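You operate a simulated robot arm through the tools that you are given. There is no shell and no other tool.

The job below is to be done with a simulated robot arm. You get a single attempt, and the scene is never put back.

JOB
Join the blue-ended short beam to the cross beam and clamp it with the blue bracket.
Fine: lay the beam between the guide ribs, push it home, set the bracket over the joint, turn its knob home. Leave the other beam and brackets.

The check looks at the end state, three seconds after you hand in, the way a careful person would. Anything else that was tipped, shoved, dropped, spilled or broken makes it a failure.

ROBOT AND FRAMES
A 6-joint arm with a two-finger parallel gripper, fixed in place. Base frame: the origin is at the foot of the arm, x ahead of it, y to its left, z up; the work surface is at about z = 85. Units: cm, degrees, N and s.
With the tool pointing down near the work surface it reaches from about 48 to 88 cm from the base axis. Its first joint turns from -115.0 to 115.0 degrees. Payload 4.2 kg.
Tool frame: the origin (TCP) lies between the finger pads and is the grasp point; the fingertips stand 2.3 cm ahead of it; z points along the fingers, y is the line along which they close. Largest opening 9.4 cm; finger width 3.8, thickness 1; the body of the gripper, 5.4 by 9.6 cm, starts 3.9 cm behind the TCP.
Orientation is that of the tool frame in the base frame, as [roll, pitch, yaw] about the fixed x, y, z axes, in that order (R = Rz(yaw) Ry(pitch) Rx(roll)). With the fingers straight down and closing along the base's y, the tool's x points along the base's -x, its y along +y and its z along -z.

CONTROLS
- The arm moves only by the tool nudge_tool. Its argument "targets" is a list of rows, each a list of 3 entries, a list of its own where there are three numbers: the shift along the base's x, y, z in cm, then the turn, a rotation vector about the base's x, y, z in degrees, then the finger opening in cm, from 0 to 9.4. In form: [[[x, y, z], [wx, wy, wz], jaw], ...]. A call has 1 to 20 rows; each row shifts and turns the commanded pose from where the row before left it. Each row takes 0.2 s and may step no farther than 5 cm and 8.6 degrees from the row before; otherwise, or with a gripper value out of range, the whole call is refused. A pose out of reach is approached as far as the arm can. The call stops where the force on the tool passes 90 N (or 10 N more than at its start, if that is more) or the arm is blocked; 0.2 s more then pass. Each finger travels about 10.8 cm/s and halts on what it meets, pressing with about 29 N; the grip force reading is that of the motor and also rises with nothing between the fingers. The clock runs only during rows and for 0.2 s after the last one: add rows that do not move to give the fingers time. The reply holds the time, the measured pose of the TCP, the force on the tool along the base axes, the opening and the grip force, in the units named above and with some noise, with the torque about the TCP (base axes, N m) and any sound that the robot's microphone picked up.
- Cameras (640 x 400 px; columns grow to the right, rows downward): "scene" is fixed at [21.74, -49.98, 160.12]; the picture's right is [0.88, -0.47, 0.00], its down [-0.26, -0.49, -0.83] and it looks along [0.39, 0.73, -0.56] (base axes); focal length 350 px, centre (320, 200). "wrist" rides on the gripper at [8.6, 1.6, -7.5] in the tool frame; the picture's right is [-0.18, 0.98, 0.00], its down [-0.58, -0.11, -0.81] and it looks along [-0.79, -0.15, 0.59] (tool axes); focal length 243 px, centre (320, 200). There is no depth. A picture from a camera that has moved, and an enlarged one, comes with that camera's place and axes in the base frame and with its lens.
- snapshot(camera): a new picture of that camera. No time passes.
- slide_trunk(by): slides the trunk up (or, below 0, down) by that many cm; the arm rides with it, the base frame stays. It gives what a move gives, with no picture.
- close_up(camera, box): a new picture of the part [left, top, right, bottom] of that camera's present view, enlarged. No time passes.
- job_done(): hands the job in; it is judged then, once.

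Nothing tells you positions but the pictures and the camera data. Unless the task says otherwise, let go and move clear before handing in.

The tools are called by a JSON object that holds its "fn" and its "kwargs". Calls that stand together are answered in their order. nudge_tool: Moves the arm, as the interface text tells. Its arguments: {"type":"object","properties":{"targets":{"type":"array","items":{"type":"array"}}},"required":["targets"]} The other tools are called the same way: slide_trunk (by) slides the trunk up or down; snapshot (camera) takes a picture; close_up (camera, box) takes an enlarged picture of a part of a camera's view; job_done () hands the job in.

At the start:

```text
t: 0.0
eef_pos: [47.38, 16.78, 125.49]
tool_rot: [180.0, 0.0, -180.0]
wrist_force: [-0.2, -0.7, -0.5]
wrist_torque: [-0.02, 0.01, 0.03]
gripper_width: 9.37
gripper_force: 0.0
trunk travel left (down, up): [-75.0, 24.0]
```

scene: 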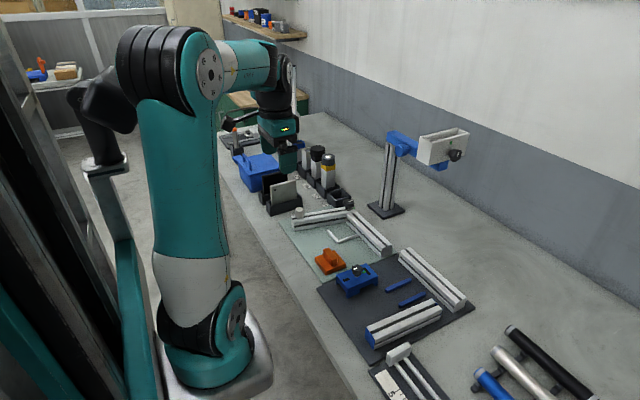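
wrist: 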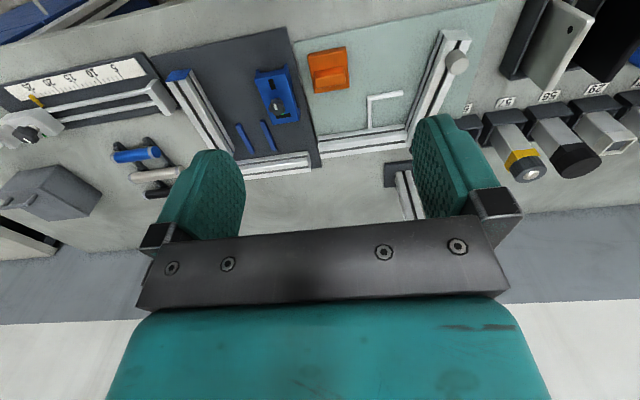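

I see a dark mat with a long cross beam, two blue guide ribs, a blue bracket and a short beam with a blue end; beyond it is a glass-like mat with another joint and an orange bracket. I'll look closer before moving anything.

{"fn": "close_up", "kwargs": {"camera": "scene", "box": [300, 230, 500, 355]}}

{"fn": "close_up", "kwargs": {"camera": "wrist", "box": [150, 20, 350, 190]}}

{"fn": "close_up", "kwargs": {"camera": "scene", "box": [270, 190, 430, 290]}}

{"fn": "close_up", "kwargs": {"camera": "scene", "box": [350, 310, 510, 400]}}

```text
3.20 times, centred on (400, 292) of scene
camera zoom: at [21.74, -49.98, 160.12], right [0.88, -0.47, 0.0], down [-0.26, -0.49, -0.83], along [0.39, 0.73, -0.56], focal length 1119 px, centre (64, -96)
```

zoom: 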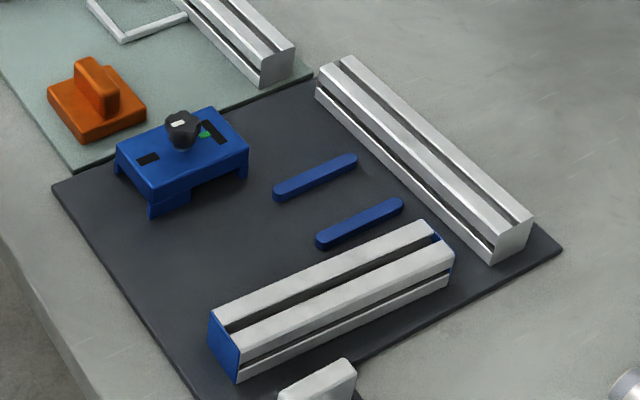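

```text
2.35 times, centred on (250, 105) of wrist
camera zoom: at [38.61, 18.42, 132.97], right [0.18, 0.98, 0.0], down [0.58, -0.11, 0.81], along [0.79, -0.15, -0.59], focal length 571 px, centre (485, 424)
```

zoom: 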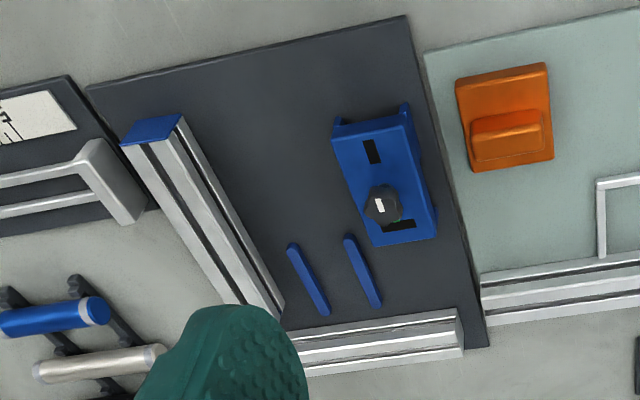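

```text
4.00 times, centred on (350, 240) of scene
camera zoom: at [21.74, -49.98, 160.12], right [0.88, -0.47, 0.0], down [-0.26, -0.49, -0.83], along [0.39, 0.73, -0.56], focal length 1399 px, centre (200, 40)
```

zoom: 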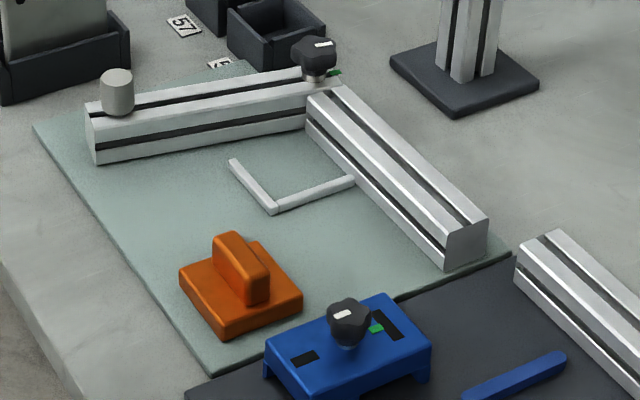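

```text
4.00 times, centred on (430, 355) of scene
camera zoom: at [21.74, -49.98, 160.12], right [0.88, -0.47, 0.0], down [-0.26, -0.49, -0.83], along [0.39, 0.73, -0.56], focal length 1399 px, centre (-120, -420)
```

zoom: 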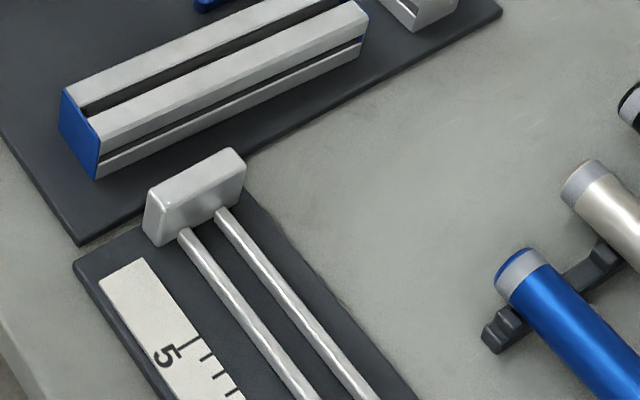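

The short beam lies along x at about y = -12, x 55–76; the ribs look to be at y ≈ -0.8 and -6.7, with the cross beam face at x ≈ 80. I'll zoom further on the details before moving.

{"fn": "close_up", "kwargs": {"camera": "scene", "box": [330, 255, 390, 300]}}

{"fn": "close_up", "kwargs": {"camera": "scene", "box": [410, 285, 480, 330]}}

{"fn": "close_up", "kwargs": {"camera": "scene", "box": [285, 195, 375, 250]}}

{"fn": "close_up", "kwargs": {"camera": "scene", "box": [355, 320, 425, 365]}}

```text
8.89 times, centred on (360, 278) of scene
camera zoom: at [21.74, -49.98, 160.12], right [0.88, -0.47, 0.0], down [-0.26, -0.49, -0.83], along [0.39, 0.73, -0.56], focal length 3109 px, centre (-36, -489)
```

zoom: 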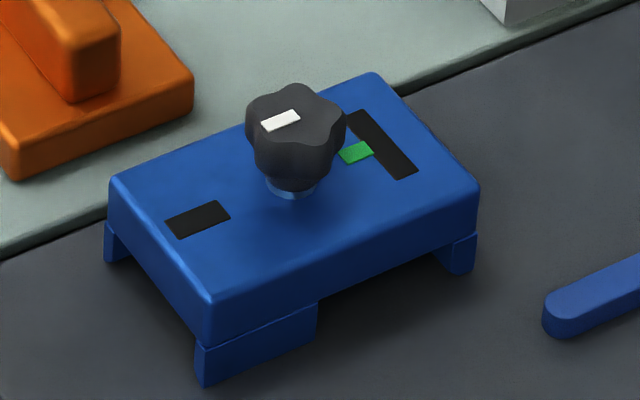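

```text
8.89 times, centred on (445, 308) of scene
camera zoom: at [21.74, -49.98, 160.12], right [0.88, -0.47, 0.0], down [-0.26, -0.49, -0.83], along [0.39, 0.73, -0.56], focal length 3109 px, centre (-791, -756)
```

zoom: 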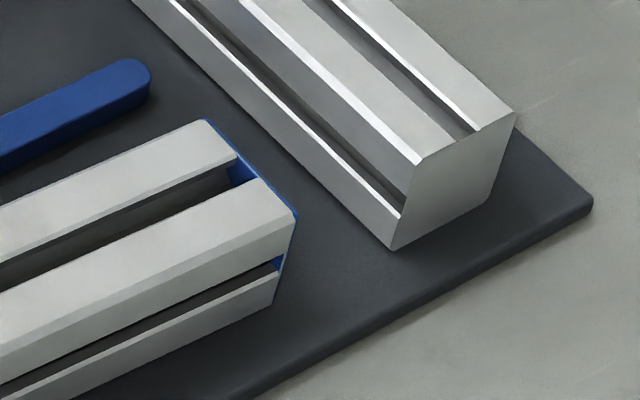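

```text
7.11 times, centred on (330, 222) of scene
camera zoom: at [21.74, -49.98, 160.12], right [0.88, -0.47, 0.0], down [-0.26, -0.49, -0.83], along [0.39, 0.73, -0.56], focal length 2487 px, centre (249, 40)
```

zoom: 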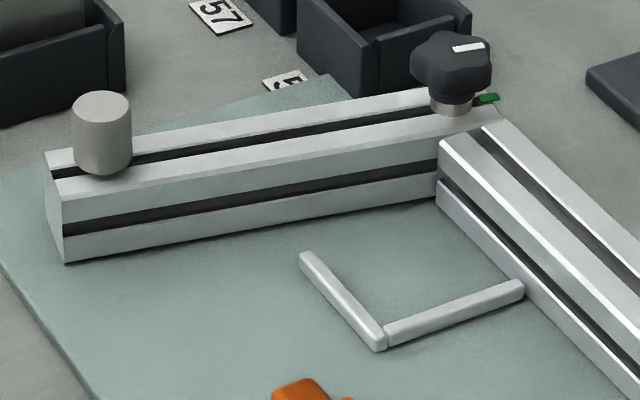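

```text
8.89 times, centred on (390, 342) of scene
camera zoom: at [21.74, -49.98, 160.12], right [0.88, -0.47, 0.0], down [-0.26, -0.49, -0.83], along [0.39, 0.73, -0.56], focal length 3109 px, centre (-302, -1067)
```

zoom: 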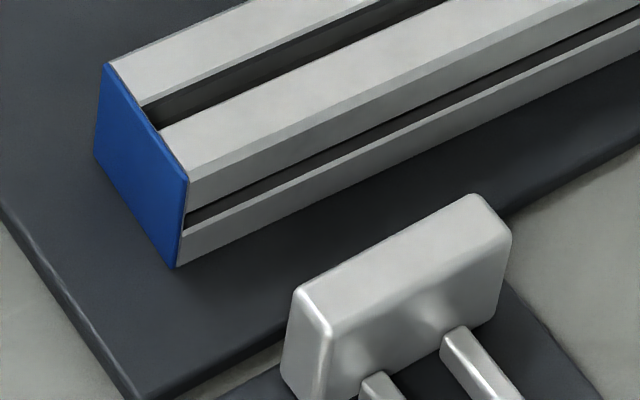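

The bracket has a T mark (bar along x at its near end, bar along y at its far end) and a green mark beside the knob; the finished joint on the glass mat shows the white knob line by the green mark. I'll bring the wrist camera over the mat for a better view.

{"fn": "nudge_tool", "kwargs": {"targets": [[[0, -4, -3], [0, 0, 0], 9.4], [[0, -4, -3], [0, 0, 0], 9.4], [[0, -4, -3], [0, 0, 0], 9.4], [[0, -3, -3], [0, 0, 0], 9.4], [[0, 0, 0], [0, 0, 0], 9.4]]}}

{"fn": "snapshot", "kwargs": {"camera": "wrist"}}

{"fn": "snapshot", "kwargs": {"camera": "scene"}}

```text
t: 1.2
eef_pos: [47.11, 1.95, 113.38]
tool_rot: [-180.0, 0.0, -180.0]
wrist_force: [-0.8, -0.2, 0.2]
wrist_torque: [0.02, -0.01, 0.01]
gripper_width: 9.42
gripper_force: 0.1
trunk travel left (down, up): [-75.0, 24.0]
```

```text
taken
camera wrist: at [38.37, 3.55, 120.91], right [0.18, 0.98, 0.0], down [0.58, -0.11, 0.81], along [0.79, -0.15, -0.59], focal length 243 px, centre (320, 200)
```

wrist: 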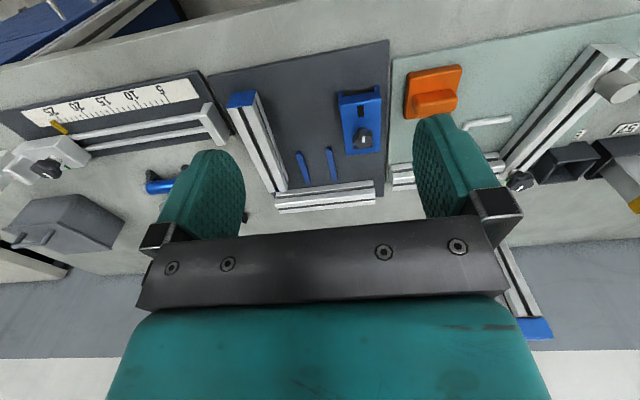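

```text
taken
```

scene: 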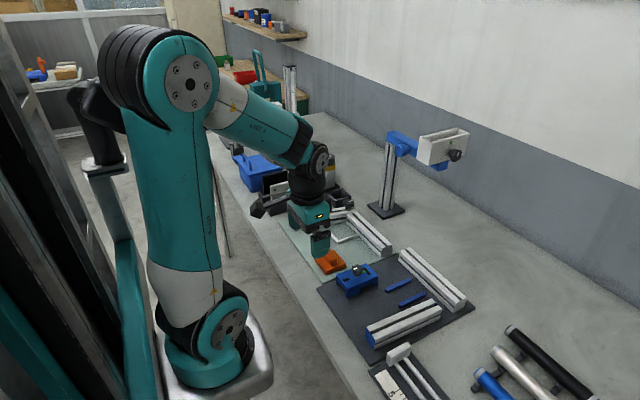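

The wrist image is upside-down relative to the scene (right = +y, down = away from the base). I'll zoom in on the mat.

{"fn": "close_up", "kwargs": {"camera": "wrist", "box": [200, 80, 400, 215]}}

{"fn": "close_up", "kwargs": {"camera": "wrist", "box": [325, 75, 395, 165]}}

{"fn": "close_up", "kwargs": {"camera": "wrist", "box": [215, 80, 305, 200]}}

```text
2.96 times, centred on (300, 148) of wrist
camera zoom: at [38.37, 3.55, 120.91], right [0.18, 0.98, 0.0], down [0.58, -0.11, 0.81], along [0.79, -0.15, -0.59], focal length 719 px, centre (379, 356)
```

zoom: 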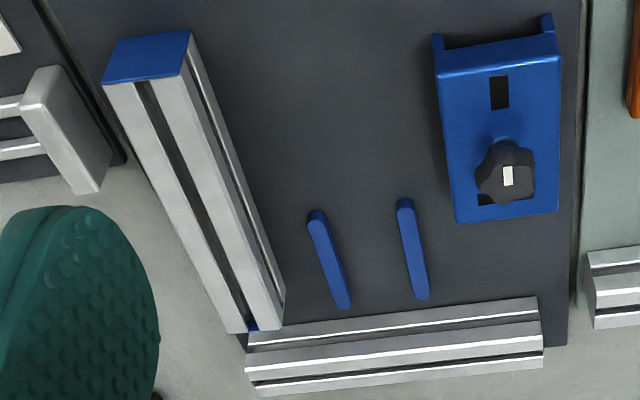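

```text
4.44 times, centred on (360, 120) of wrist
camera zoom: at [38.37, 3.55, 120.91], right [0.18, 0.98, 0.0], down [0.58, -0.11, 0.81], along [0.79, -0.15, -0.59], focal length 1078 px, centre (142, 556)
```

zoom: 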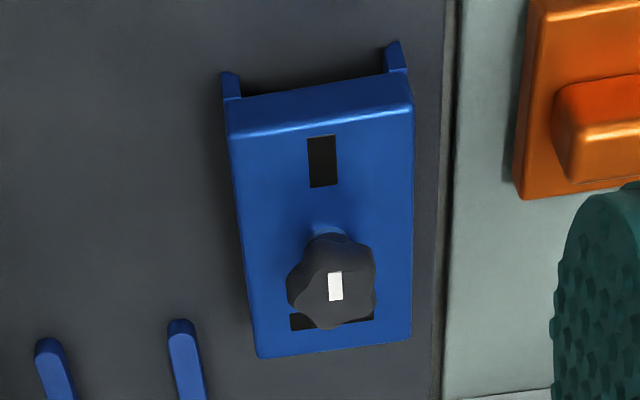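

```text
3.33 times, centred on (260, 140) of wrist
camera zoom: at [38.37, 3.55, 120.91], right [0.18, 0.98, 0.0], down [0.58, -0.11, 0.81], along [0.79, -0.15, -0.59], focal length 809 px, centre (520, 400)
```

zoom: 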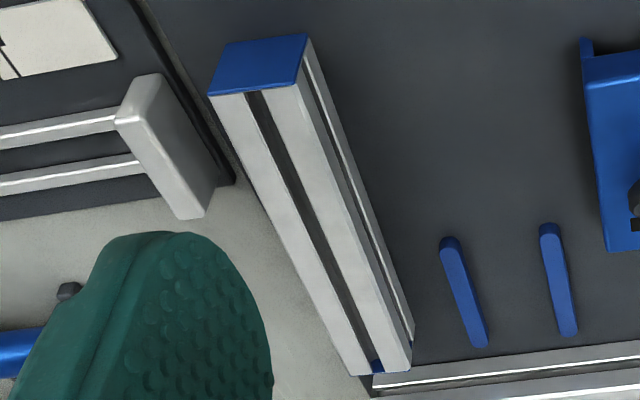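

The short beam measures about 4×4×20 cm, centred near (66, -11.9) with about -2.5° yaw; the ribs are about 1 cm high and centred on y ≈ -3.5. I'll hover above the rear half of the beam with a reduced opening and take a closer look.

{"fn": "nudge_tool", "kwargs": {"targets": [[[2.7, -2.3, -2], [0, 0, -2.5], 9.4], [[2.7, -2.3, -2], [0, 0, 0], 9.4], [[2.7, -2.3, -2], [0, 0, 0], 8], [[2.7, -2.3, -2], [0, 0, 0], 7], [[2.7, -2.3, -2], [0, 0, 0], 7], [[2.7, -2.3, -2], [0, 0, 0], 7], [[0, 0, 0], [0, 0, 0], 7]]}}

{"fn": "snapshot", "kwargs": {"camera": "wrist"}}

{"fn": "close_up", "kwargs": {"camera": "scene", "box": [300, 200, 500, 370]}}

```text
t: 2.8
eef_pos: [63.45, -11.94, 101.32]
tool_rot: [180.0, -0.1, 177.5]
wrist_force: [-0.3, 0.1, -0.2]
wrist_torque: [0.01, -0.03, -0.03]
gripper_width: 6.98
gripper_force: 0.1
trunk travel left (down, up): [-75.0, 24.0]
```

```text
taken
camera wrist: at [54.88, -9.94, 108.84], right [0.23, 0.97, 0.0], down [0.58, -0.13, 0.81], along [0.79, -0.18, -0.59], focal length 243 px, centre (320, 200)
```

wrist: 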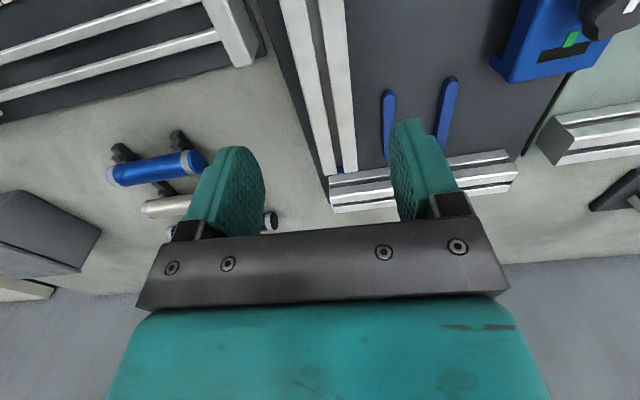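

```text
2.35 times, centred on (400, 285) of scene
camera zoom: at [21.74, -49.98, 160.12], right [0.88, -0.47, 0.0], down [-0.26, -0.49, -0.83], along [0.39, 0.73, -0.56], focal length 823 px, centre (132, 0)
```

zoom: 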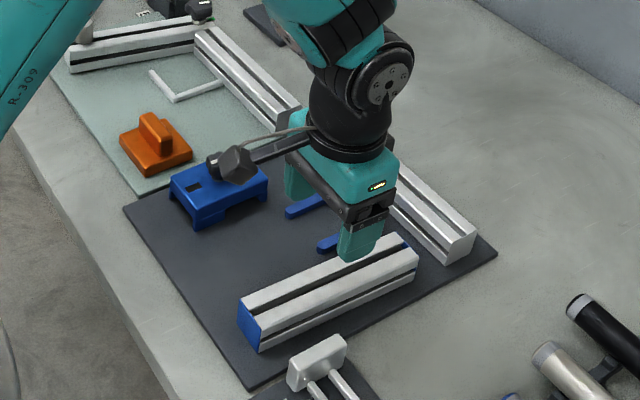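

Hovering over the beam; the fingers straddle it. I'll zoom in on the ribs, the beam's far end and the cross beam for a better measurement.

{"fn": "close_up", "kwargs": {"camera": "wrist", "box": [270, 60, 430, 215]}}

{"fn": "close_up", "kwargs": {"camera": "wrist", "box": [370, 70, 530, 200]}}

{"fn": "close_up", "kwargs": {"camera": "wrist", "box": [470, 0, 640, 100]}}

```text
2.58 times, centred on (350, 138) of wrist
camera zoom: at [54.88, -9.94, 108.84], right [0.23, 0.97, 0.0], down [0.58, -0.13, 0.81], along [0.79, -0.18, -0.59], focal length 626 px, centre (243, 361)
```

zoom: 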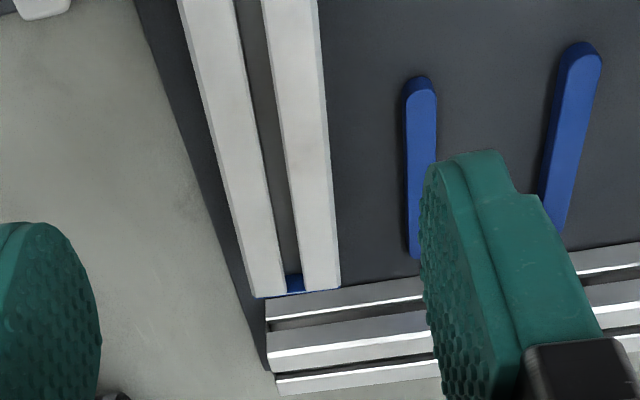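

```text
3.08 times, centred on (450, 135) of wrist
camera zoom: at [54.88, -9.94, 108.84], right [0.23, 0.97, 0.0], down [0.58, -0.13, 0.81], along [0.79, -0.18, -0.59], focal length 746 px, centre (-80, 400)
```

zoom: 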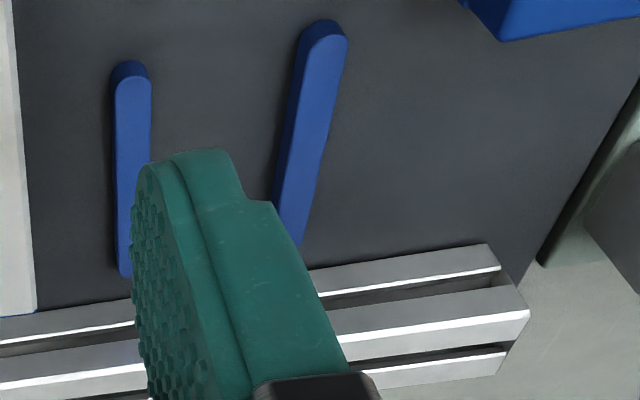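

```text
3.76 times, centred on (555, 50) of wrist
camera zoom: at [54.88, -9.94, 108.84], right [0.23, 0.97, 0.0], down [0.58, -0.13, 0.81], along [0.79, -0.18, -0.59], focal length 913 px, centre (-565, 765)
```

zoom: 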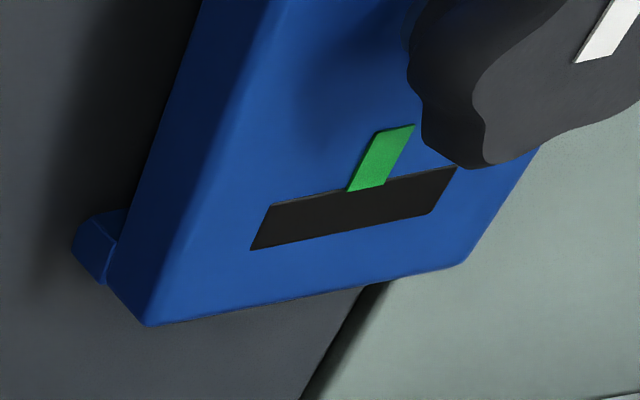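

By the wrist camera the beam's far end is at x ≈ 76.1, the cross beam face at x ≈ 80.7, and the rib gap runs about y -5.6 to -0.8. I'll grip about 4 cm behind the beam's centre so the fingers never reach the ribs; first I'll shift and descend partway.

{"fn": "nudge_tool", "kwargs": {"targets": [[[-1.45, 0.2, -2], [0, 0, 0], 6.4], [[0, 0, -3.5], [0, 0, 0], 6.4], [[0, 0, -3.3], [0, 0, 0], 6.4], [[0, 0, 0], [0, 0, 0], 6.4]]}}

{"fn": "snapshot", "kwargs": {"camera": "wrist"}}

{"fn": "close_up", "kwargs": {"camera": "scene", "box": [340, 260, 480, 370]}}

```text
t: 3.8
eef_pos: [62.13, -11.98, 92.47]
tool_rot: [-180.0, 0.0, 177.5]
wrist_force: [-0.7, 0.4, 0.4]
wrist_torque: [-0.02, -0.02, 0.0]
gripper_width: 6.43
gripper_force: 0.1
trunk travel left (down, up): [-75.0, 24.0]
```

```text
taken
camera wrist: at [53.44, -9.87, 99.93], right [0.23, 0.97, 0.0], down [0.58, -0.13, 0.81], along [0.79, -0.18, -0.59], focal length 243 px, centre (320, 200)
```

wrist: 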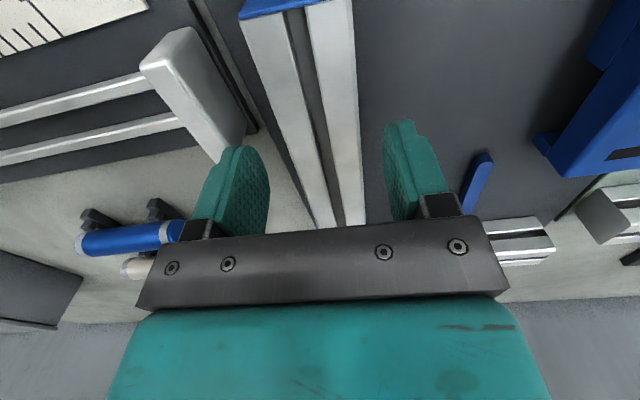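

```text
3.64 times, centred on (410, 315) of scene
camera zoom: at [21.74, -49.98, 160.12], right [0.88, -0.47, 0.0], down [-0.26, -0.49, -0.83], along [0.39, 0.73, -0.56], focal length 1272 px, centre (-7, -218)
```

zoom: 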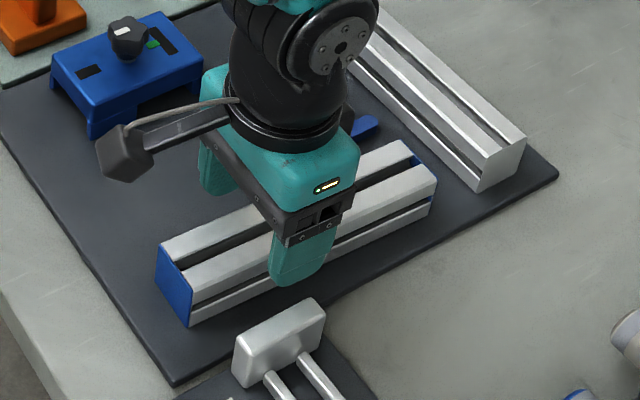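

The fingers straddle the beam with about 1 cm to spare each side, and the gauge block is clear. Descending and closing now.

{"fn": "nudge_tool", "kwargs": {"targets": [[[0, 0.12, -2], [0, 0, 0], 6.4], [[0, 0, -2], [0, 0, 0], 6.4], [[0, 0, 0], [0, 0, 0], 6.4], [[0, 0, 0], [0, 0, 0], 5], [[0, 0, 0], [0, 0, 0], 3.5], [[0, 0, 0], [0, 0, 0], 3], [[0, 0, 0], [0, 0, 0], 3], [[0, 0, 0], [0, 0, 0], 3]]}}

{"fn": "snapshot", "kwargs": {"camera": "wrist"}}

{"fn": "close_up", "kwargs": {"camera": "scene", "box": [340, 260, 480, 370]}}

```text
t: 5.6
eef_pos: [62.16, -11.87, 88.41]
tool_rot: [179.9, 0.0, 177.5]
wrist_force: [0.5, -0.3, -0.7]
wrist_torque: [-0.02, -0.15, 0.07]
gripper_width: 3.96
gripper_force: 28.9
trunk travel left (down, up): [-75.0, 24.0]
```

```text
taken
camera wrist: at [53.48, -9.82, 95.98], right [0.23, 0.97, 0.0], down [0.58, -0.13, 0.81], along [0.79, -0.18, -0.59], focal length 243 px, centre (320, 200)
```

wrist: 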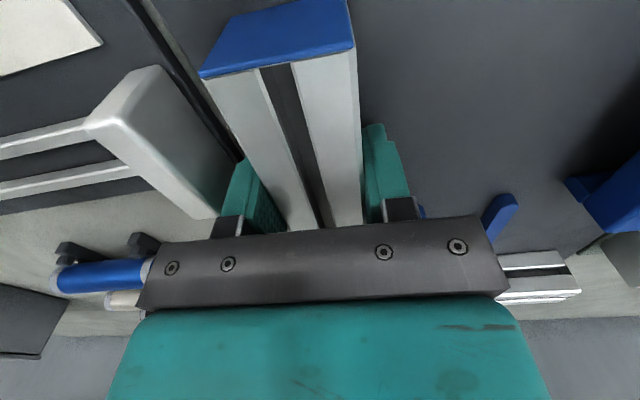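

```text
3.64 times, centred on (410, 315) of scene
camera zoom: at [21.74, -49.98, 160.12], right [0.88, -0.47, 0.0], down [-0.26, -0.49, -0.83], along [0.39, 0.73, -0.56], focal length 1272 px, centre (-7, -218)
```

zoom: 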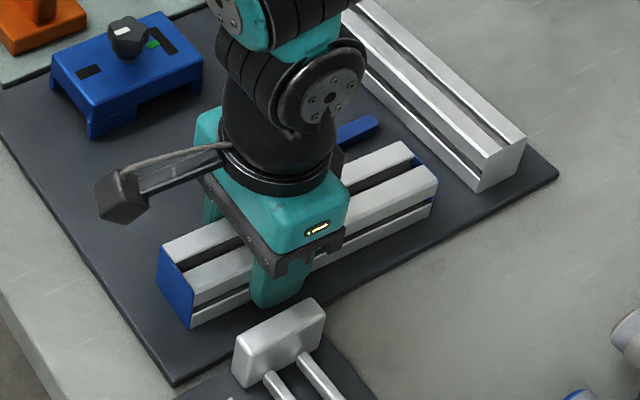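

The beam is held at 3.96 cm wide. I'll lift it about 2.8 cm and check the load before moving sideways.

{"fn": "nudge_tool", "kwargs": {"targets": [[[0, 0, 0.8], [0, 0, 0], 3], [[0, 0, 1], [0, 0, 0], 3], [[0, 0, 1], [0, 0, 0], 3], [[0, 0, 0], [0, 0, 0], 3]]}}

{"fn": "close_up", "kwargs": {"camera": "scene", "box": [340, 260, 480, 370]}}

```text
t: 6.6
eef_pos: [61.99, -11.69, 91.23]
tool_rot: [180.0, -0.1, 177.4]
wrist_force: [0.2, 0.0, -3.0]
wrist_torque: [0.0, 0.1, -0.02]
gripper_width: 3.96
gripper_force: 28.7
trunk travel left (down, up): [-75.0, 24.0]
```

```text
3.64 times, centred on (410, 315) of scene
camera zoom: at [21.74, -49.98, 160.12], right [0.88, -0.47, 0.0], down [-0.26, -0.49, -0.83], along [0.39, 0.73, -0.56], focal length 1272 px, centre (-7, -218)
```

zoom: 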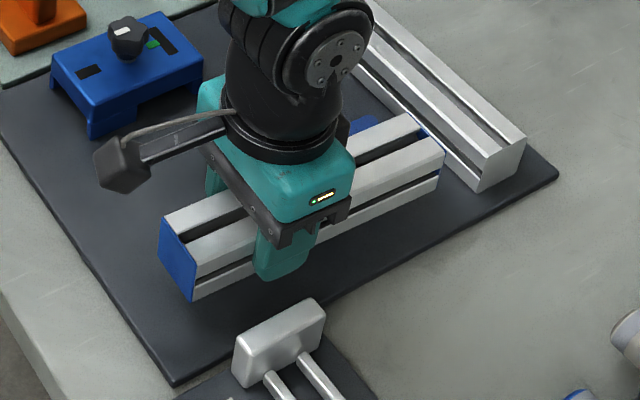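

The load is about 3 N and level. Now I'll carry it over to the rib line, turning +2.5° to square it up, staying above the ribs.

{"fn": "nudge_tool", "kwargs": {"targets": [[[0, 2, 0], [0, 0, 0.6], 3], [[0, 2.1, 0], [0, 0, 0.6], 3], [[0, 2.1, 0], [0, 0, 0.6], 3], [[0, 2.1, 0], [0, 0, 0.7], 3], [[0, 0, 0], [0, 0, 0], 3]]}}

{"fn": "snapshot", "kwargs": {"camera": "wrist"}}

{"fn": "close_up", "kwargs": {"camera": "scene", "box": [320, 235, 480, 345]}}

```text
t: 7.8
eef_pos: [62.21, -3.52, 91.3]
tool_rot: [180.0, -0.1, -180.0]
wrist_force: [-0.1, 0.7, -2.8]
wrist_torque: [0.02, 0.14, -0.01]
gripper_width: 4.01
gripper_force: 29.6
trunk travel left (down, up): [-75.0, 24.0]
```

```text
taken
camera wrist: at [53.4, -1.83, 98.94], right [0.18, 0.98, 0.0], down [0.58, -0.11, 0.81], along [0.79, -0.15, -0.59], focal length 243 px, centre (320, 200)
```

wrist: 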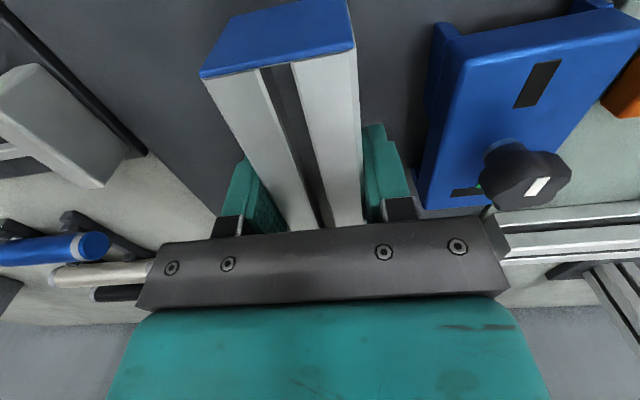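

```text
3.64 times, centred on (400, 290) of scene
camera zoom: at [21.74, -49.98, 160.12], right [0.88, -0.47, 0.0], down [-0.26, -0.49, -0.83], along [0.39, 0.73, -0.56], focal length 1272 px, centre (29, -127)
```

zoom: 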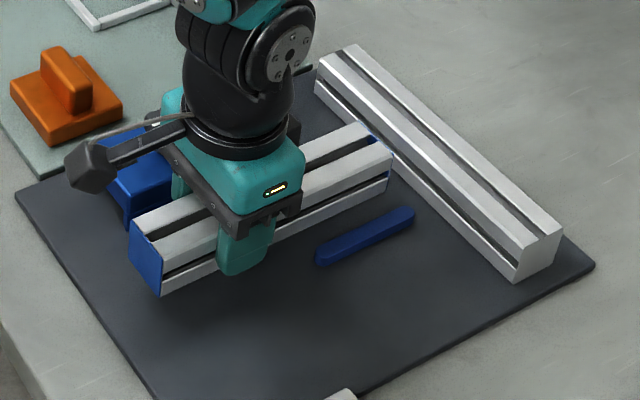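

The beam is now over the ribs at about the right y. I'll zoom in on the scene view to check the beam's edge against the visible rib before lowering.

{"fn": "close_up", "kwargs": {"camera": "scene", "box": [385, 260, 435, 305]}}

{"fn": "close_up", "kwargs": {"camera": "scene", "box": [345, 285, 400, 325]}}

{"fn": "close_up", "kwargs": {"camera": "wrist", "box": [190, 0, 390, 130]}}

```text
8.89 times, centred on (410, 282) of scene
camera zoom: at [21.74, -49.98, 160.12], right [0.88, -0.47, 0.0], down [-0.26, -0.49, -0.83], along [0.39, 0.73, -0.56], focal length 3109 px, centre (-480, -533)
```

zoom: 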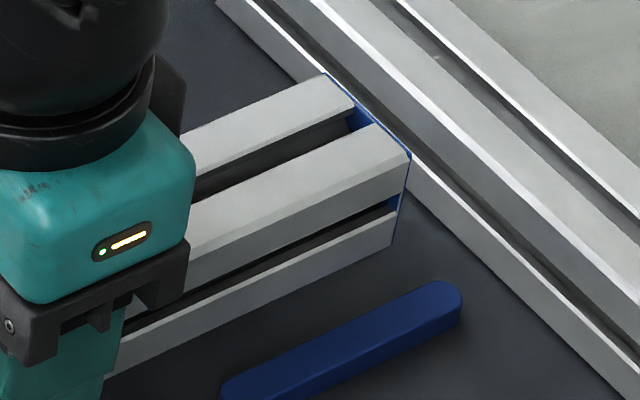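

```text
10.00 times, centred on (372, 305) of scene
camera zoom: at [21.74, -49.98, 160.12], right [0.88, -0.47, 0.0], down [-0.26, -0.49, -0.83], along [0.39, 0.73, -0.56], focal length 3498 px, centre (-205, -850)
```

zoom: 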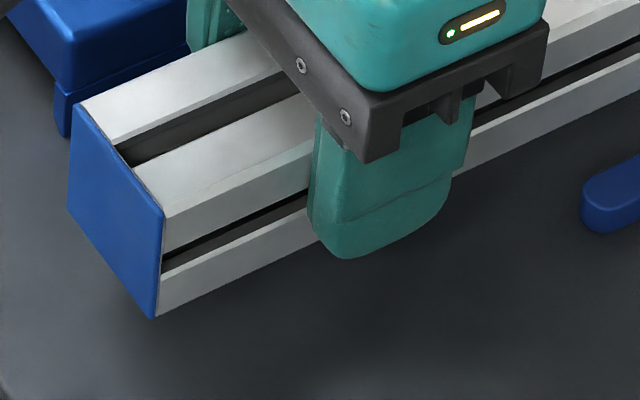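

```text
3.08 times, centred on (290, 65) of wrist
camera zoom: at [53.4, -1.83, 98.94], right [0.18, 0.98, 0.0], down [0.58, -0.11, 0.81], along [0.79, -0.15, -0.59], focal length 746 px, centre (412, 615)
```

zoom: 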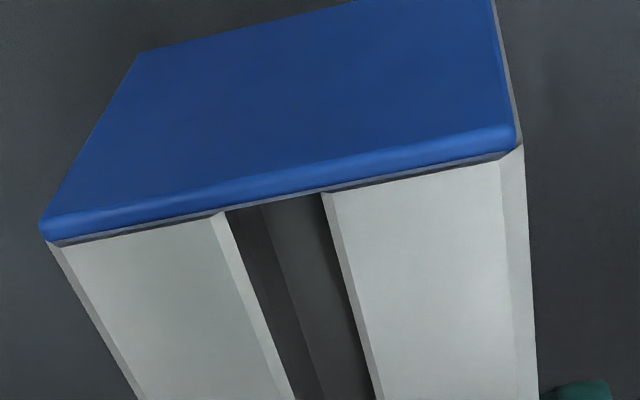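

The visible rib suggests I'm within a few millimetres, but the two cameras disagree slightly. I'll shift the beam temporarily by -5 cm in y to expose the other rib to the scene camera and measure the gap properly.

{"fn": "nudge_tool", "kwargs": {"targets": [[[0, -2.5, 0.5], [0, 0, 0], 3], [[0, -2.5, 0.5], [0, 0, 0], 3], [[0, 0, 0], [0, 0, 0], 3]]}}

{"fn": "close_up", "kwargs": {"camera": "scene", "box": [380, 255, 430, 300]}}

{"fn": "close_up", "kwargs": {"camera": "scene", "box": [370, 245, 470, 325]}}

{"fn": "snapshot", "kwargs": {"camera": "wrist"}}

```text
t: 8.6
eef_pos: [62.03, -8.55, 92.26]
tool_rot: [180.0, 0.0, -180.0]
wrist_force: [-0.5, -1.0, -1.5]
wrist_torque: [-0.02, 0.05, 0.03]
gripper_width: 3.99
gripper_force: 28.9
trunk travel left (down, up): [-75.0, 24.0]
```

```text
8.89 times, centred on (405, 278) of scene
camera zoom: at [21.74, -49.98, 160.12], right [0.88, -0.47, 0.0], down [-0.26, -0.49, -0.83], along [0.39, 0.73, -0.56], focal length 3109 px, centre (-436, -489)
```

zoom: 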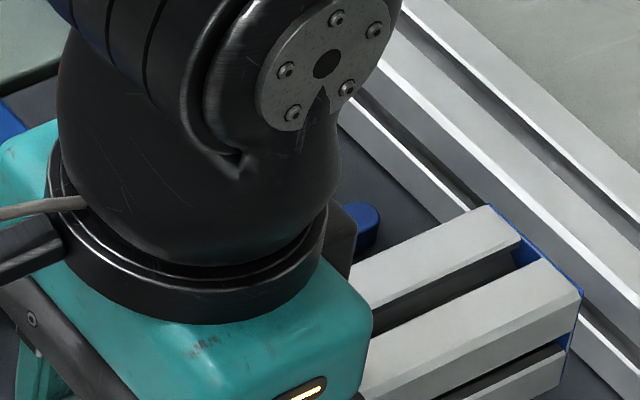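

```text
5.00 times, centred on (420, 285) of scene
camera zoom: at [21.74, -49.98, 160.12], right [0.88, -0.47, 0.0], down [-0.26, -0.49, -0.83], along [0.39, 0.73, -0.56], focal length 1749 px, centre (-180, -225)
```

zoom: 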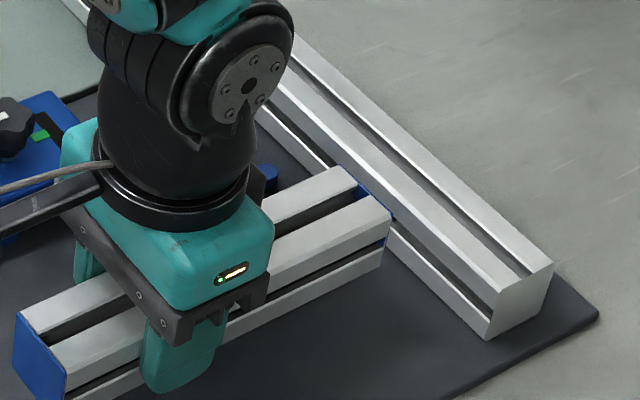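

```text
taken
camera wrist: at [53.36, -6.88, 99.89], right [0.18, 0.98, 0.0], down [0.58, -0.11, 0.81], along [0.79, -0.15, -0.59], focal length 243 px, centre (320, 200)
```

wrist: 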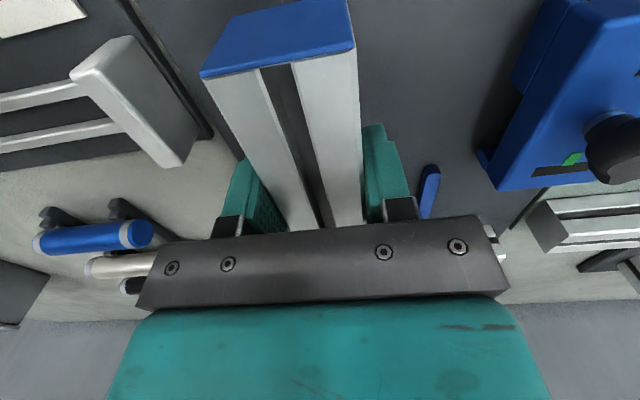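

Rib B is visible in the wrist view now. I'll zoom on it.

{"fn": "close_up", "kwargs": {"camera": "wrist", "box": [360, 140, 480, 230]}}

{"fn": "close_up", "kwargs": {"camera": "wrist", "box": [470, 0, 640, 200]}}

```text
4.44 times, centred on (420, 185) of wrist
camera zoom: at [53.36, -6.88, 99.89], right [0.18, 0.98, 0.0], down [0.58, -0.11, 0.81], along [0.79, -0.15, -0.59], focal length 1078 px, centre (-124, 267)
```

zoom: 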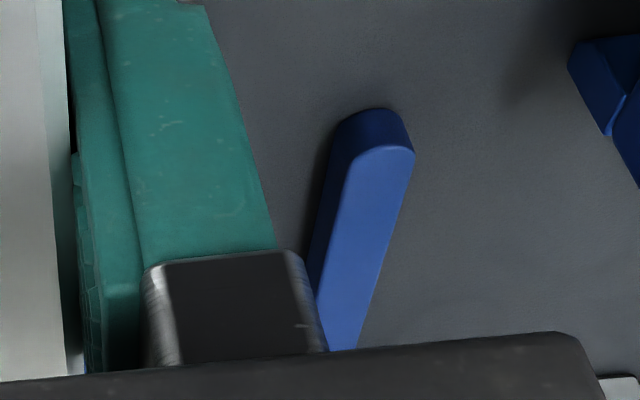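

```text
2.00 times, centred on (555, 100) of wrist
camera zoom: at [53.36, -6.88, 99.89], right [0.18, 0.98, 0.0], down [0.58, -0.11, 0.81], along [0.79, -0.15, -0.59], focal length 485 px, centre (-150, 400)
```

zoom: 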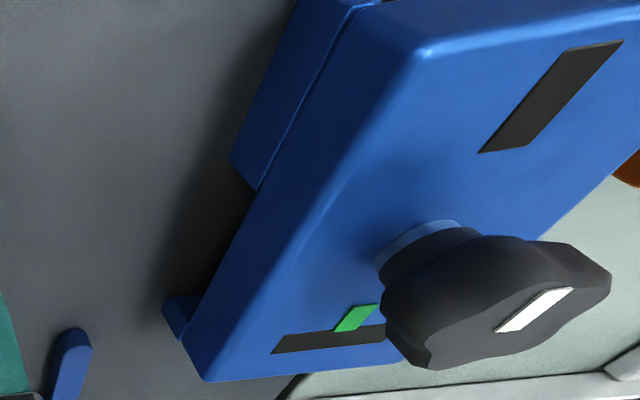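

Taking both cameras together, the gap is about 4.9 cm wide against a 4 cm beam, and its centre is very near where I was. I'll return, then lower to just above rib height and re-check.

{"fn": "nudge_tool", "kwargs": {"targets": [[[0, 2.5, 0], [0, 0, 0], 3], [[0, 2.55, 0], [0, 0, 0], 3], [[0, 0, -1.2], [0, 0, 0], 3], [[0, 0, -1.2], [0, 0, 0], 3], [[0, 0, 0], [0, 0, 0], 3]]}}

{"fn": "close_up", "kwargs": {"camera": "scene", "box": [385, 260, 435, 305]}}

{"fn": "close_up", "kwargs": {"camera": "scene", "box": [340, 255, 440, 335]}}

```text
t: 9.8
eef_pos: [62.13, -3.33, 89.97]
tool_rot: [180.0, 0.0, 180.0]
wrist_force: [0.5, 0.1, -2.9]
wrist_torque: [-0.02, 0.13, 0.03]
gripper_width: 4.02
gripper_force: 29.0
trunk travel left (down, up): [-75.0, 24.0]
```

```text
8.89 times, centred on (410, 282) of scene
camera zoom: at [21.74, -49.98, 160.12], right [0.88, -0.47, 0.0], down [-0.26, -0.49, -0.83], along [0.39, 0.73, -0.56], focal length 3109 px, centre (-480, -533)
```

zoom: 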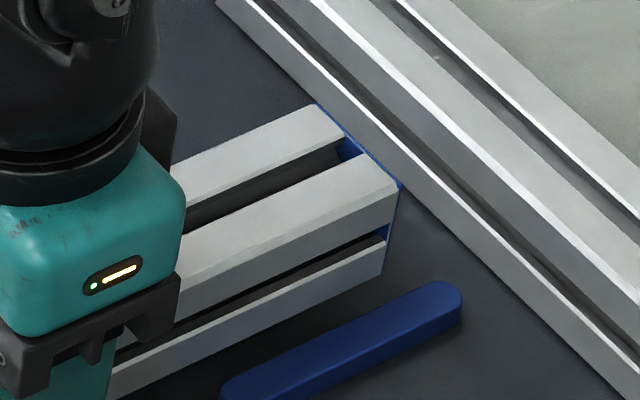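

```text
5.00 times, centred on (390, 295) of scene
camera zoom: at [21.74, -49.98, 160.12], right [0.88, -0.47, 0.0], down [-0.26, -0.49, -0.83], along [0.39, 0.73, -0.56], focal length 1749 px, centre (-30, -275)
```

zoom: 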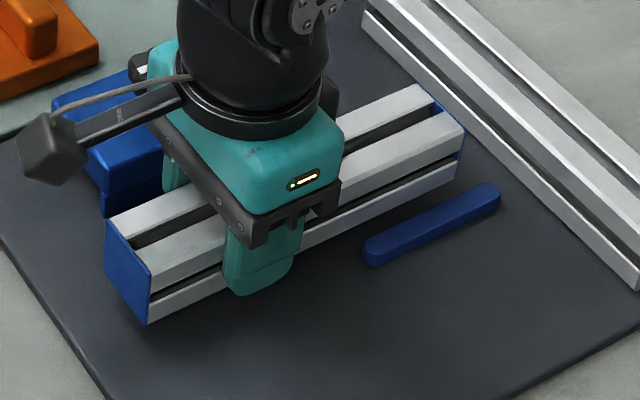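

There is a visible gap on the near rib side and an estimated similar one on the far side. Lowering between the ribs in small steps, watching the force.

{"fn": "nudge_tool", "kwargs": {"targets": [[[0, 0, -0.4], [0, 0, 0], 3], [[0, 0, -0.4], [0, 0, 0], 3], [[0, 0, -0.3], [0, 0, 0], 3], [[0, 0, -0.2], [0, 0, 0], 3], [[0, 0, 0], [0, 0, 0], 3]]}}

{"fn": "close_up", "kwargs": {"camera": "scene", "box": [385, 260, 435, 305]}}

{"fn": "snapshot", "kwargs": {"camera": "wrist"}}

```text
t: 11.0
eef_pos: [62.18, -3.39, 88.71]
tool_rot: [180.0, 0.0, -179.9]
wrist_force: [-0.3, -0.3, -2.4]
wrist_torque: [0.0, 0.13, 0.02]
gripper_width: 3.97
gripper_force: 28.8
trunk travel left (down, up): [-75.0, 24.0]
```

```text
8.89 times, centred on (410, 282) of scene
camera zoom: at [21.74, -49.98, 160.12], right [0.88, -0.47, 0.0], down [-0.26, -0.49, -0.83], along [0.39, 0.73, -0.56], focal length 3109 px, centre (-480, -533)
```

zoom: 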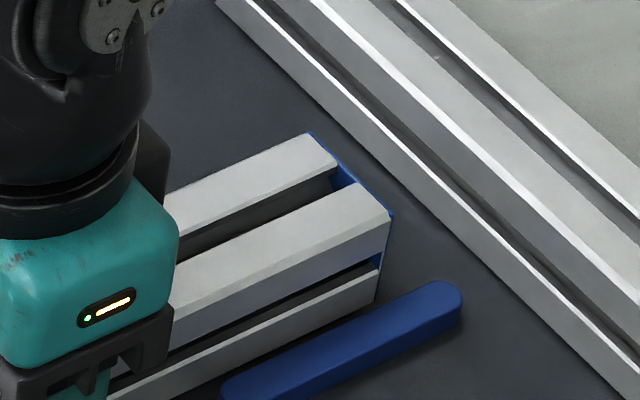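

```text
taken
camera wrist: at [53.39, -1.66, 96.26], right [0.18, 0.98, 0.0], down [0.58, -0.11, 0.81], along [0.79, -0.15, -0.59], focal length 243 px, centre (320, 200)
```

wrist: 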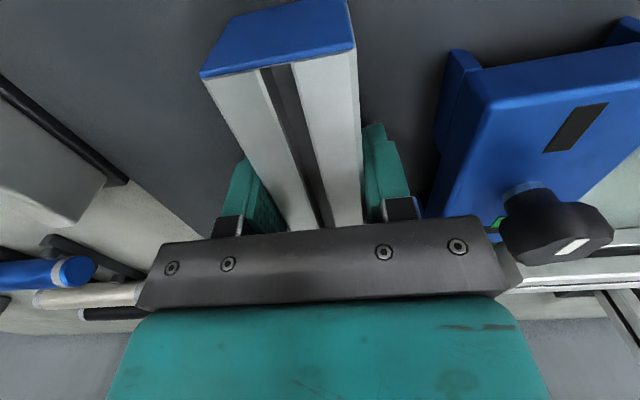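

No contact on the ribs, and the beam is now down between them with about 2 mm left. I'll settle it gently onto the mat.

{"fn": "nudge_tool", "kwargs": {"targets": [[[0, 0, -0.1], [0, 0, 0], 3], [[0, 0, -0.1], [0, 0, 0], 3], [[0, 0, 0], [0, 0, 0], 3]]}}

```text
t: 11.8
eef_pos: [62.16, -3.28, 88.53]
tool_rot: [-179.9, 0.0, -180.0]
wrist_force: [0.0, 0.3, -3.3]
wrist_torque: [0.03, 0.09, 0.0]
gripper_width: 3.99
gripper_force: 29.2
trunk travel left (down, up): [-75.0, 24.0]
```

{"fn": "nudge_tool", "kwargs": {"targets": [[[0, 0, -0.1], [0, 0, 0], 3], [[0, 0, 0], [0, 0, 0], 3]]}}

{"fn": "close_up", "kwargs": {"camera": "scene", "box": [345, 285, 400, 325]}}

{"fn": "close_up", "kwargs": {"camera": "scene", "box": [385, 260, 435, 305]}}

```text
t: 12.4
eef_pos: [62.05, -3.38, 88.45]
tool_rot: [180.0, 0.0, -179.9]
wrist_force: [-0.7, -0.4, -0.2]
wrist_torque: [0.0, -0.15, 0.0]
gripper_width: 3.98
gripper_force: 28.4
trunk travel left (down, up): [-75.0, 24.0]
```

```text
10.00 times, centred on (372, 305) of scene
camera zoom: at [21.74, -49.98, 160.12], right [0.88, -0.47, 0.0], down [-0.26, -0.49, -0.83], along [0.39, 0.73, -0.56], focal length 3498 px, centre (-205, -850)
```

zoom: 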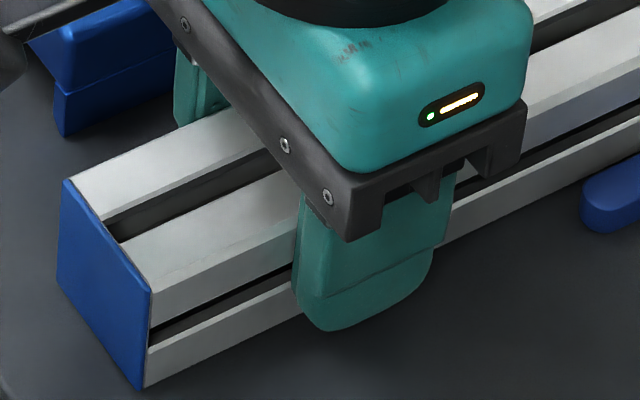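

```text
8.89 times, centred on (410, 282) of scene
camera zoom: at [21.74, -49.98, 160.12], right [0.88, -0.47, 0.0], down [-0.26, -0.49, -0.83], along [0.39, 0.73, -0.56], focal length 3109 px, centre (-480, -533)
```

zoom: 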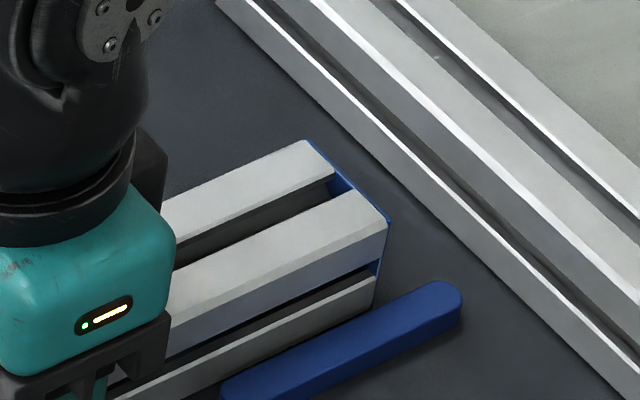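

The beam rests on the mat between the ribs. Now sliding it forward along x, staying short of the expected contact.

{"fn": "nudge_tool", "kwargs": {"targets": [[[0.8, 0, 0], [0, 0, 0], 3], [[0.9, 0, 0], [0, 0, 0], 3], [[0.9, 0, 0], [0, 0, 0], 3], [[0.6, 0, 0], [0, 0, 0], 3], [[0, 0, 0], [0, 0, 0], 3]]}}

{"fn": "close_up", "kwargs": {"camera": "scene", "box": [385, 250, 445, 305]}}

```text
t: 13.6
eef_pos: [65.3, -3.34, 88.42]
tool_rot: [180.0, 0.0, -180.0]
wrist_force: [-2.5, 0.2, 6.1]
wrist_torque: [-0.02, -0.15, -0.02]
gripper_width: 4.02
gripper_force: 29.3
trunk travel left (down, up): [-75.0, 24.0]
```

```text
7.27 times, centred on (415, 278) of scene
camera zoom: at [21.74, -49.98, 160.12], right [0.88, -0.47, 0.0], down [-0.26, -0.49, -0.83], along [0.39, 0.73, -0.56], focal length 2544 px, centre (-371, -364)
```

zoom: 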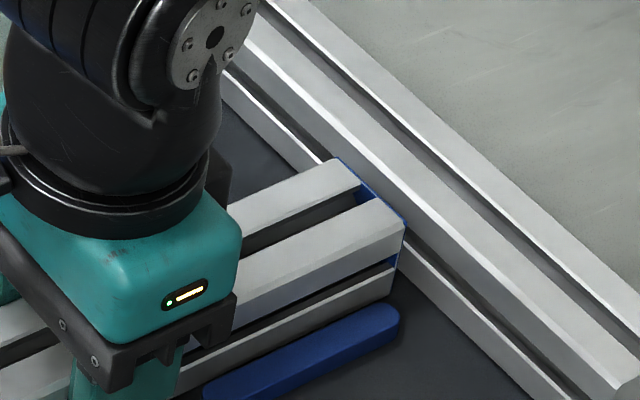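

There's about 1 cm left to the cross beam. Continuing in small steps until the contact force rises.

{"fn": "nudge_tool", "kwargs": {"targets": [[[0.25, 0, 0.05], [0, 0, 0], 3], [[0.25, 0, 0], [0, 0, 0], 3], [[0.2, 0, 0], [0, 0, 0], 3], [[0.1, 0, 0], [0, 0, 0], 3], [[0, 0, 0], [0, 0, 0], 3]]}}

{"fn": "close_up", "kwargs": {"camera": "scene", "box": [385, 250, 445, 305]}}

```text
t: 14.8
eef_pos: [66.14, -3.45, 88.33]
tool_rot: [-179.9, 0.0, -180.0]
wrist_force: [0.5, -1.1, -2.9]
wrist_torque: [-0.01, 0.18, 0.0]
gripper_width: 4.0
gripper_force: 28.9
trunk travel left (down, up): [-75.0, 24.0]
```

```text
7.27 times, centred on (415, 278) of scene
camera zoom: at [21.74, -49.98, 160.12], right [0.88, -0.47, 0.0], down [-0.26, -0.49, -0.83], along [0.39, 0.73, -0.56], focal length 2544 px, centre (-371, -364)
```

zoom: 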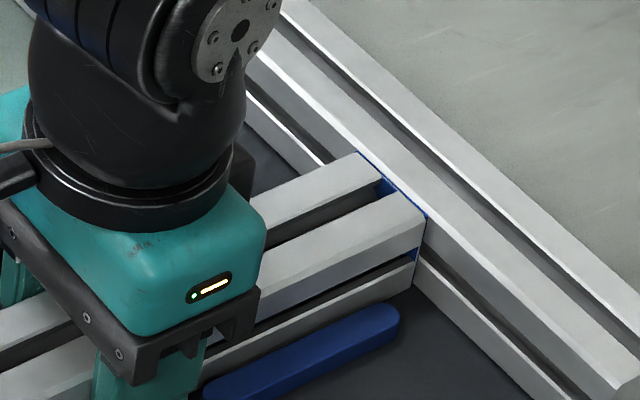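

Very near contact now. Small 0.1 cm steps, with a slight lowering so the beam stays on the mat.

{"fn": "nudge_tool", "kwargs": {"targets": [[[0.1, 0, -0.04], [0, 0, 0], 3], [[0.1, 0, 0], [0, 0, 0], 3], [[0.1, 0, 0], [0, 0, 0], 3], [[0, 0, 0], [0, 0, 0], 3]]}}

{"fn": "close_up", "kwargs": {"camera": "scene", "box": [395, 255, 430, 290]}}

```text
t: 15.8
eef_pos: [66.25, -3.36, 88.41]
tool_rot: [180.0, -0.1, 180.0]
wrist_force: [-13.4, -1.8, 3.7]
wrist_torque: [-0.02, -0.83, -0.17]
gripper_width: 4.0
gripper_force: 28.8
trunk travel left (down, up): [-75.0, 24.0]
```

```text
11.43 times, centred on (412, 272) of scene
camera zoom: at [21.74, -49.98, 160.12], right [0.88, -0.47, 0.0], down [-0.26, -0.49, -0.83], along [0.39, 0.73, -0.56], focal length 3997 px, centre (-737, -629)
```

zoom: 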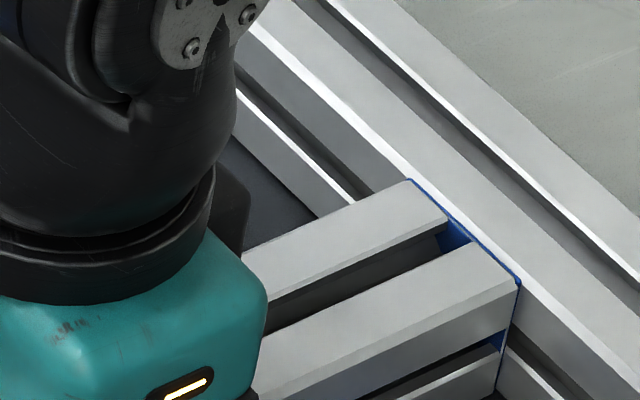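

Contact at about 13 N, and the blue end face is against the cross beam. I'll press slightly more to seat it flush, then relax the push.

{"fn": "nudge_tool", "kwargs": {"targets": [[[0.1, 0, 0], [0, 0, 0], 3], [[0, 0, 0], [0, 0, 0], 3], [[0, 0, 0], [0, 0, 0], 3]]}}

{"fn": "close_up", "kwargs": {"camera": "scene", "box": [395, 255, 430, 290]}}

{"fn": "close_up", "kwargs": {"camera": "scene", "box": [320, 235, 480, 345]}}

```text
t: 16.6
eef_pos: [66.35, -3.39, 88.36]
tool_rot: [180.0, -0.1, 180.0]
wrist_force: [-22.7, -5.1, 2.2]
wrist_torque: [0.03, 0.14, -0.26]
gripper_width: 3.99
gripper_force: 29.2
trunk travel left (down, up): [-75.0, 24.0]
```

```text
11.43 times, centred on (412, 272) of scene
camera zoom: at [21.74, -49.98, 160.12], right [0.88, -0.47, 0.0], down [-0.26, -0.49, -0.83], along [0.39, 0.73, -0.56], focal length 3997 px, centre (-737, -629)
```

zoom: 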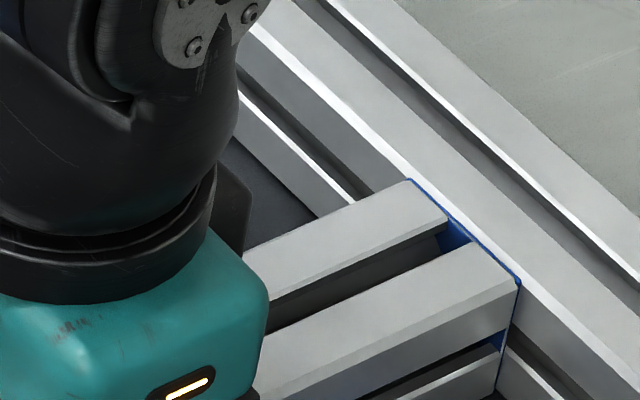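

```text
3.64 times, centred on (400, 290) of scene
camera zoom: at [21.74, -49.98, 160.12], right [0.88, -0.47, 0.0], down [-0.26, -0.49, -0.83], along [0.39, 0.73, -0.56], focal length 1272 px, centre (29, -127)
```

zoom: 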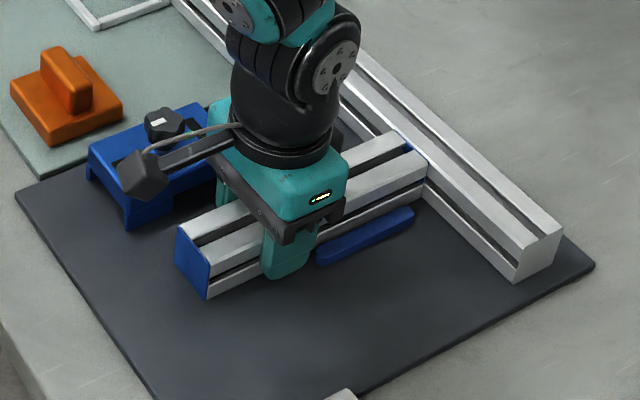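

The beam is home at about 22 N and the cross beam did not move. I'll relax the push, open to about 6 cm (clear of the bracket), and rise.

{"fn": "nudge_tool", "kwargs": {"targets": [[[-0.15, 0, 0], [0, 0, 0], 3], [[0, 0, 0], [0, 0, 0], 3.6], [[0, 0, 0], [0, 0, 0], 4.6], [[0, 0, 0], [0, 0, 0], 5.8], [[0, 0, 0], [0, 0, 0], 5.8]]}}

```text
t: 17.8
eef_pos: [66.38, -3.37, 88.47]
tool_rot: [-180.0, 0.1, 179.9]
wrist_force: [0.1, -0.5, -0.1]
wrist_torque: [0.0, 0.0, 0.03]
gripper_width: 5.81
gripper_force: 0.1
trunk travel left (down, up): [-75.0, 24.0]
```

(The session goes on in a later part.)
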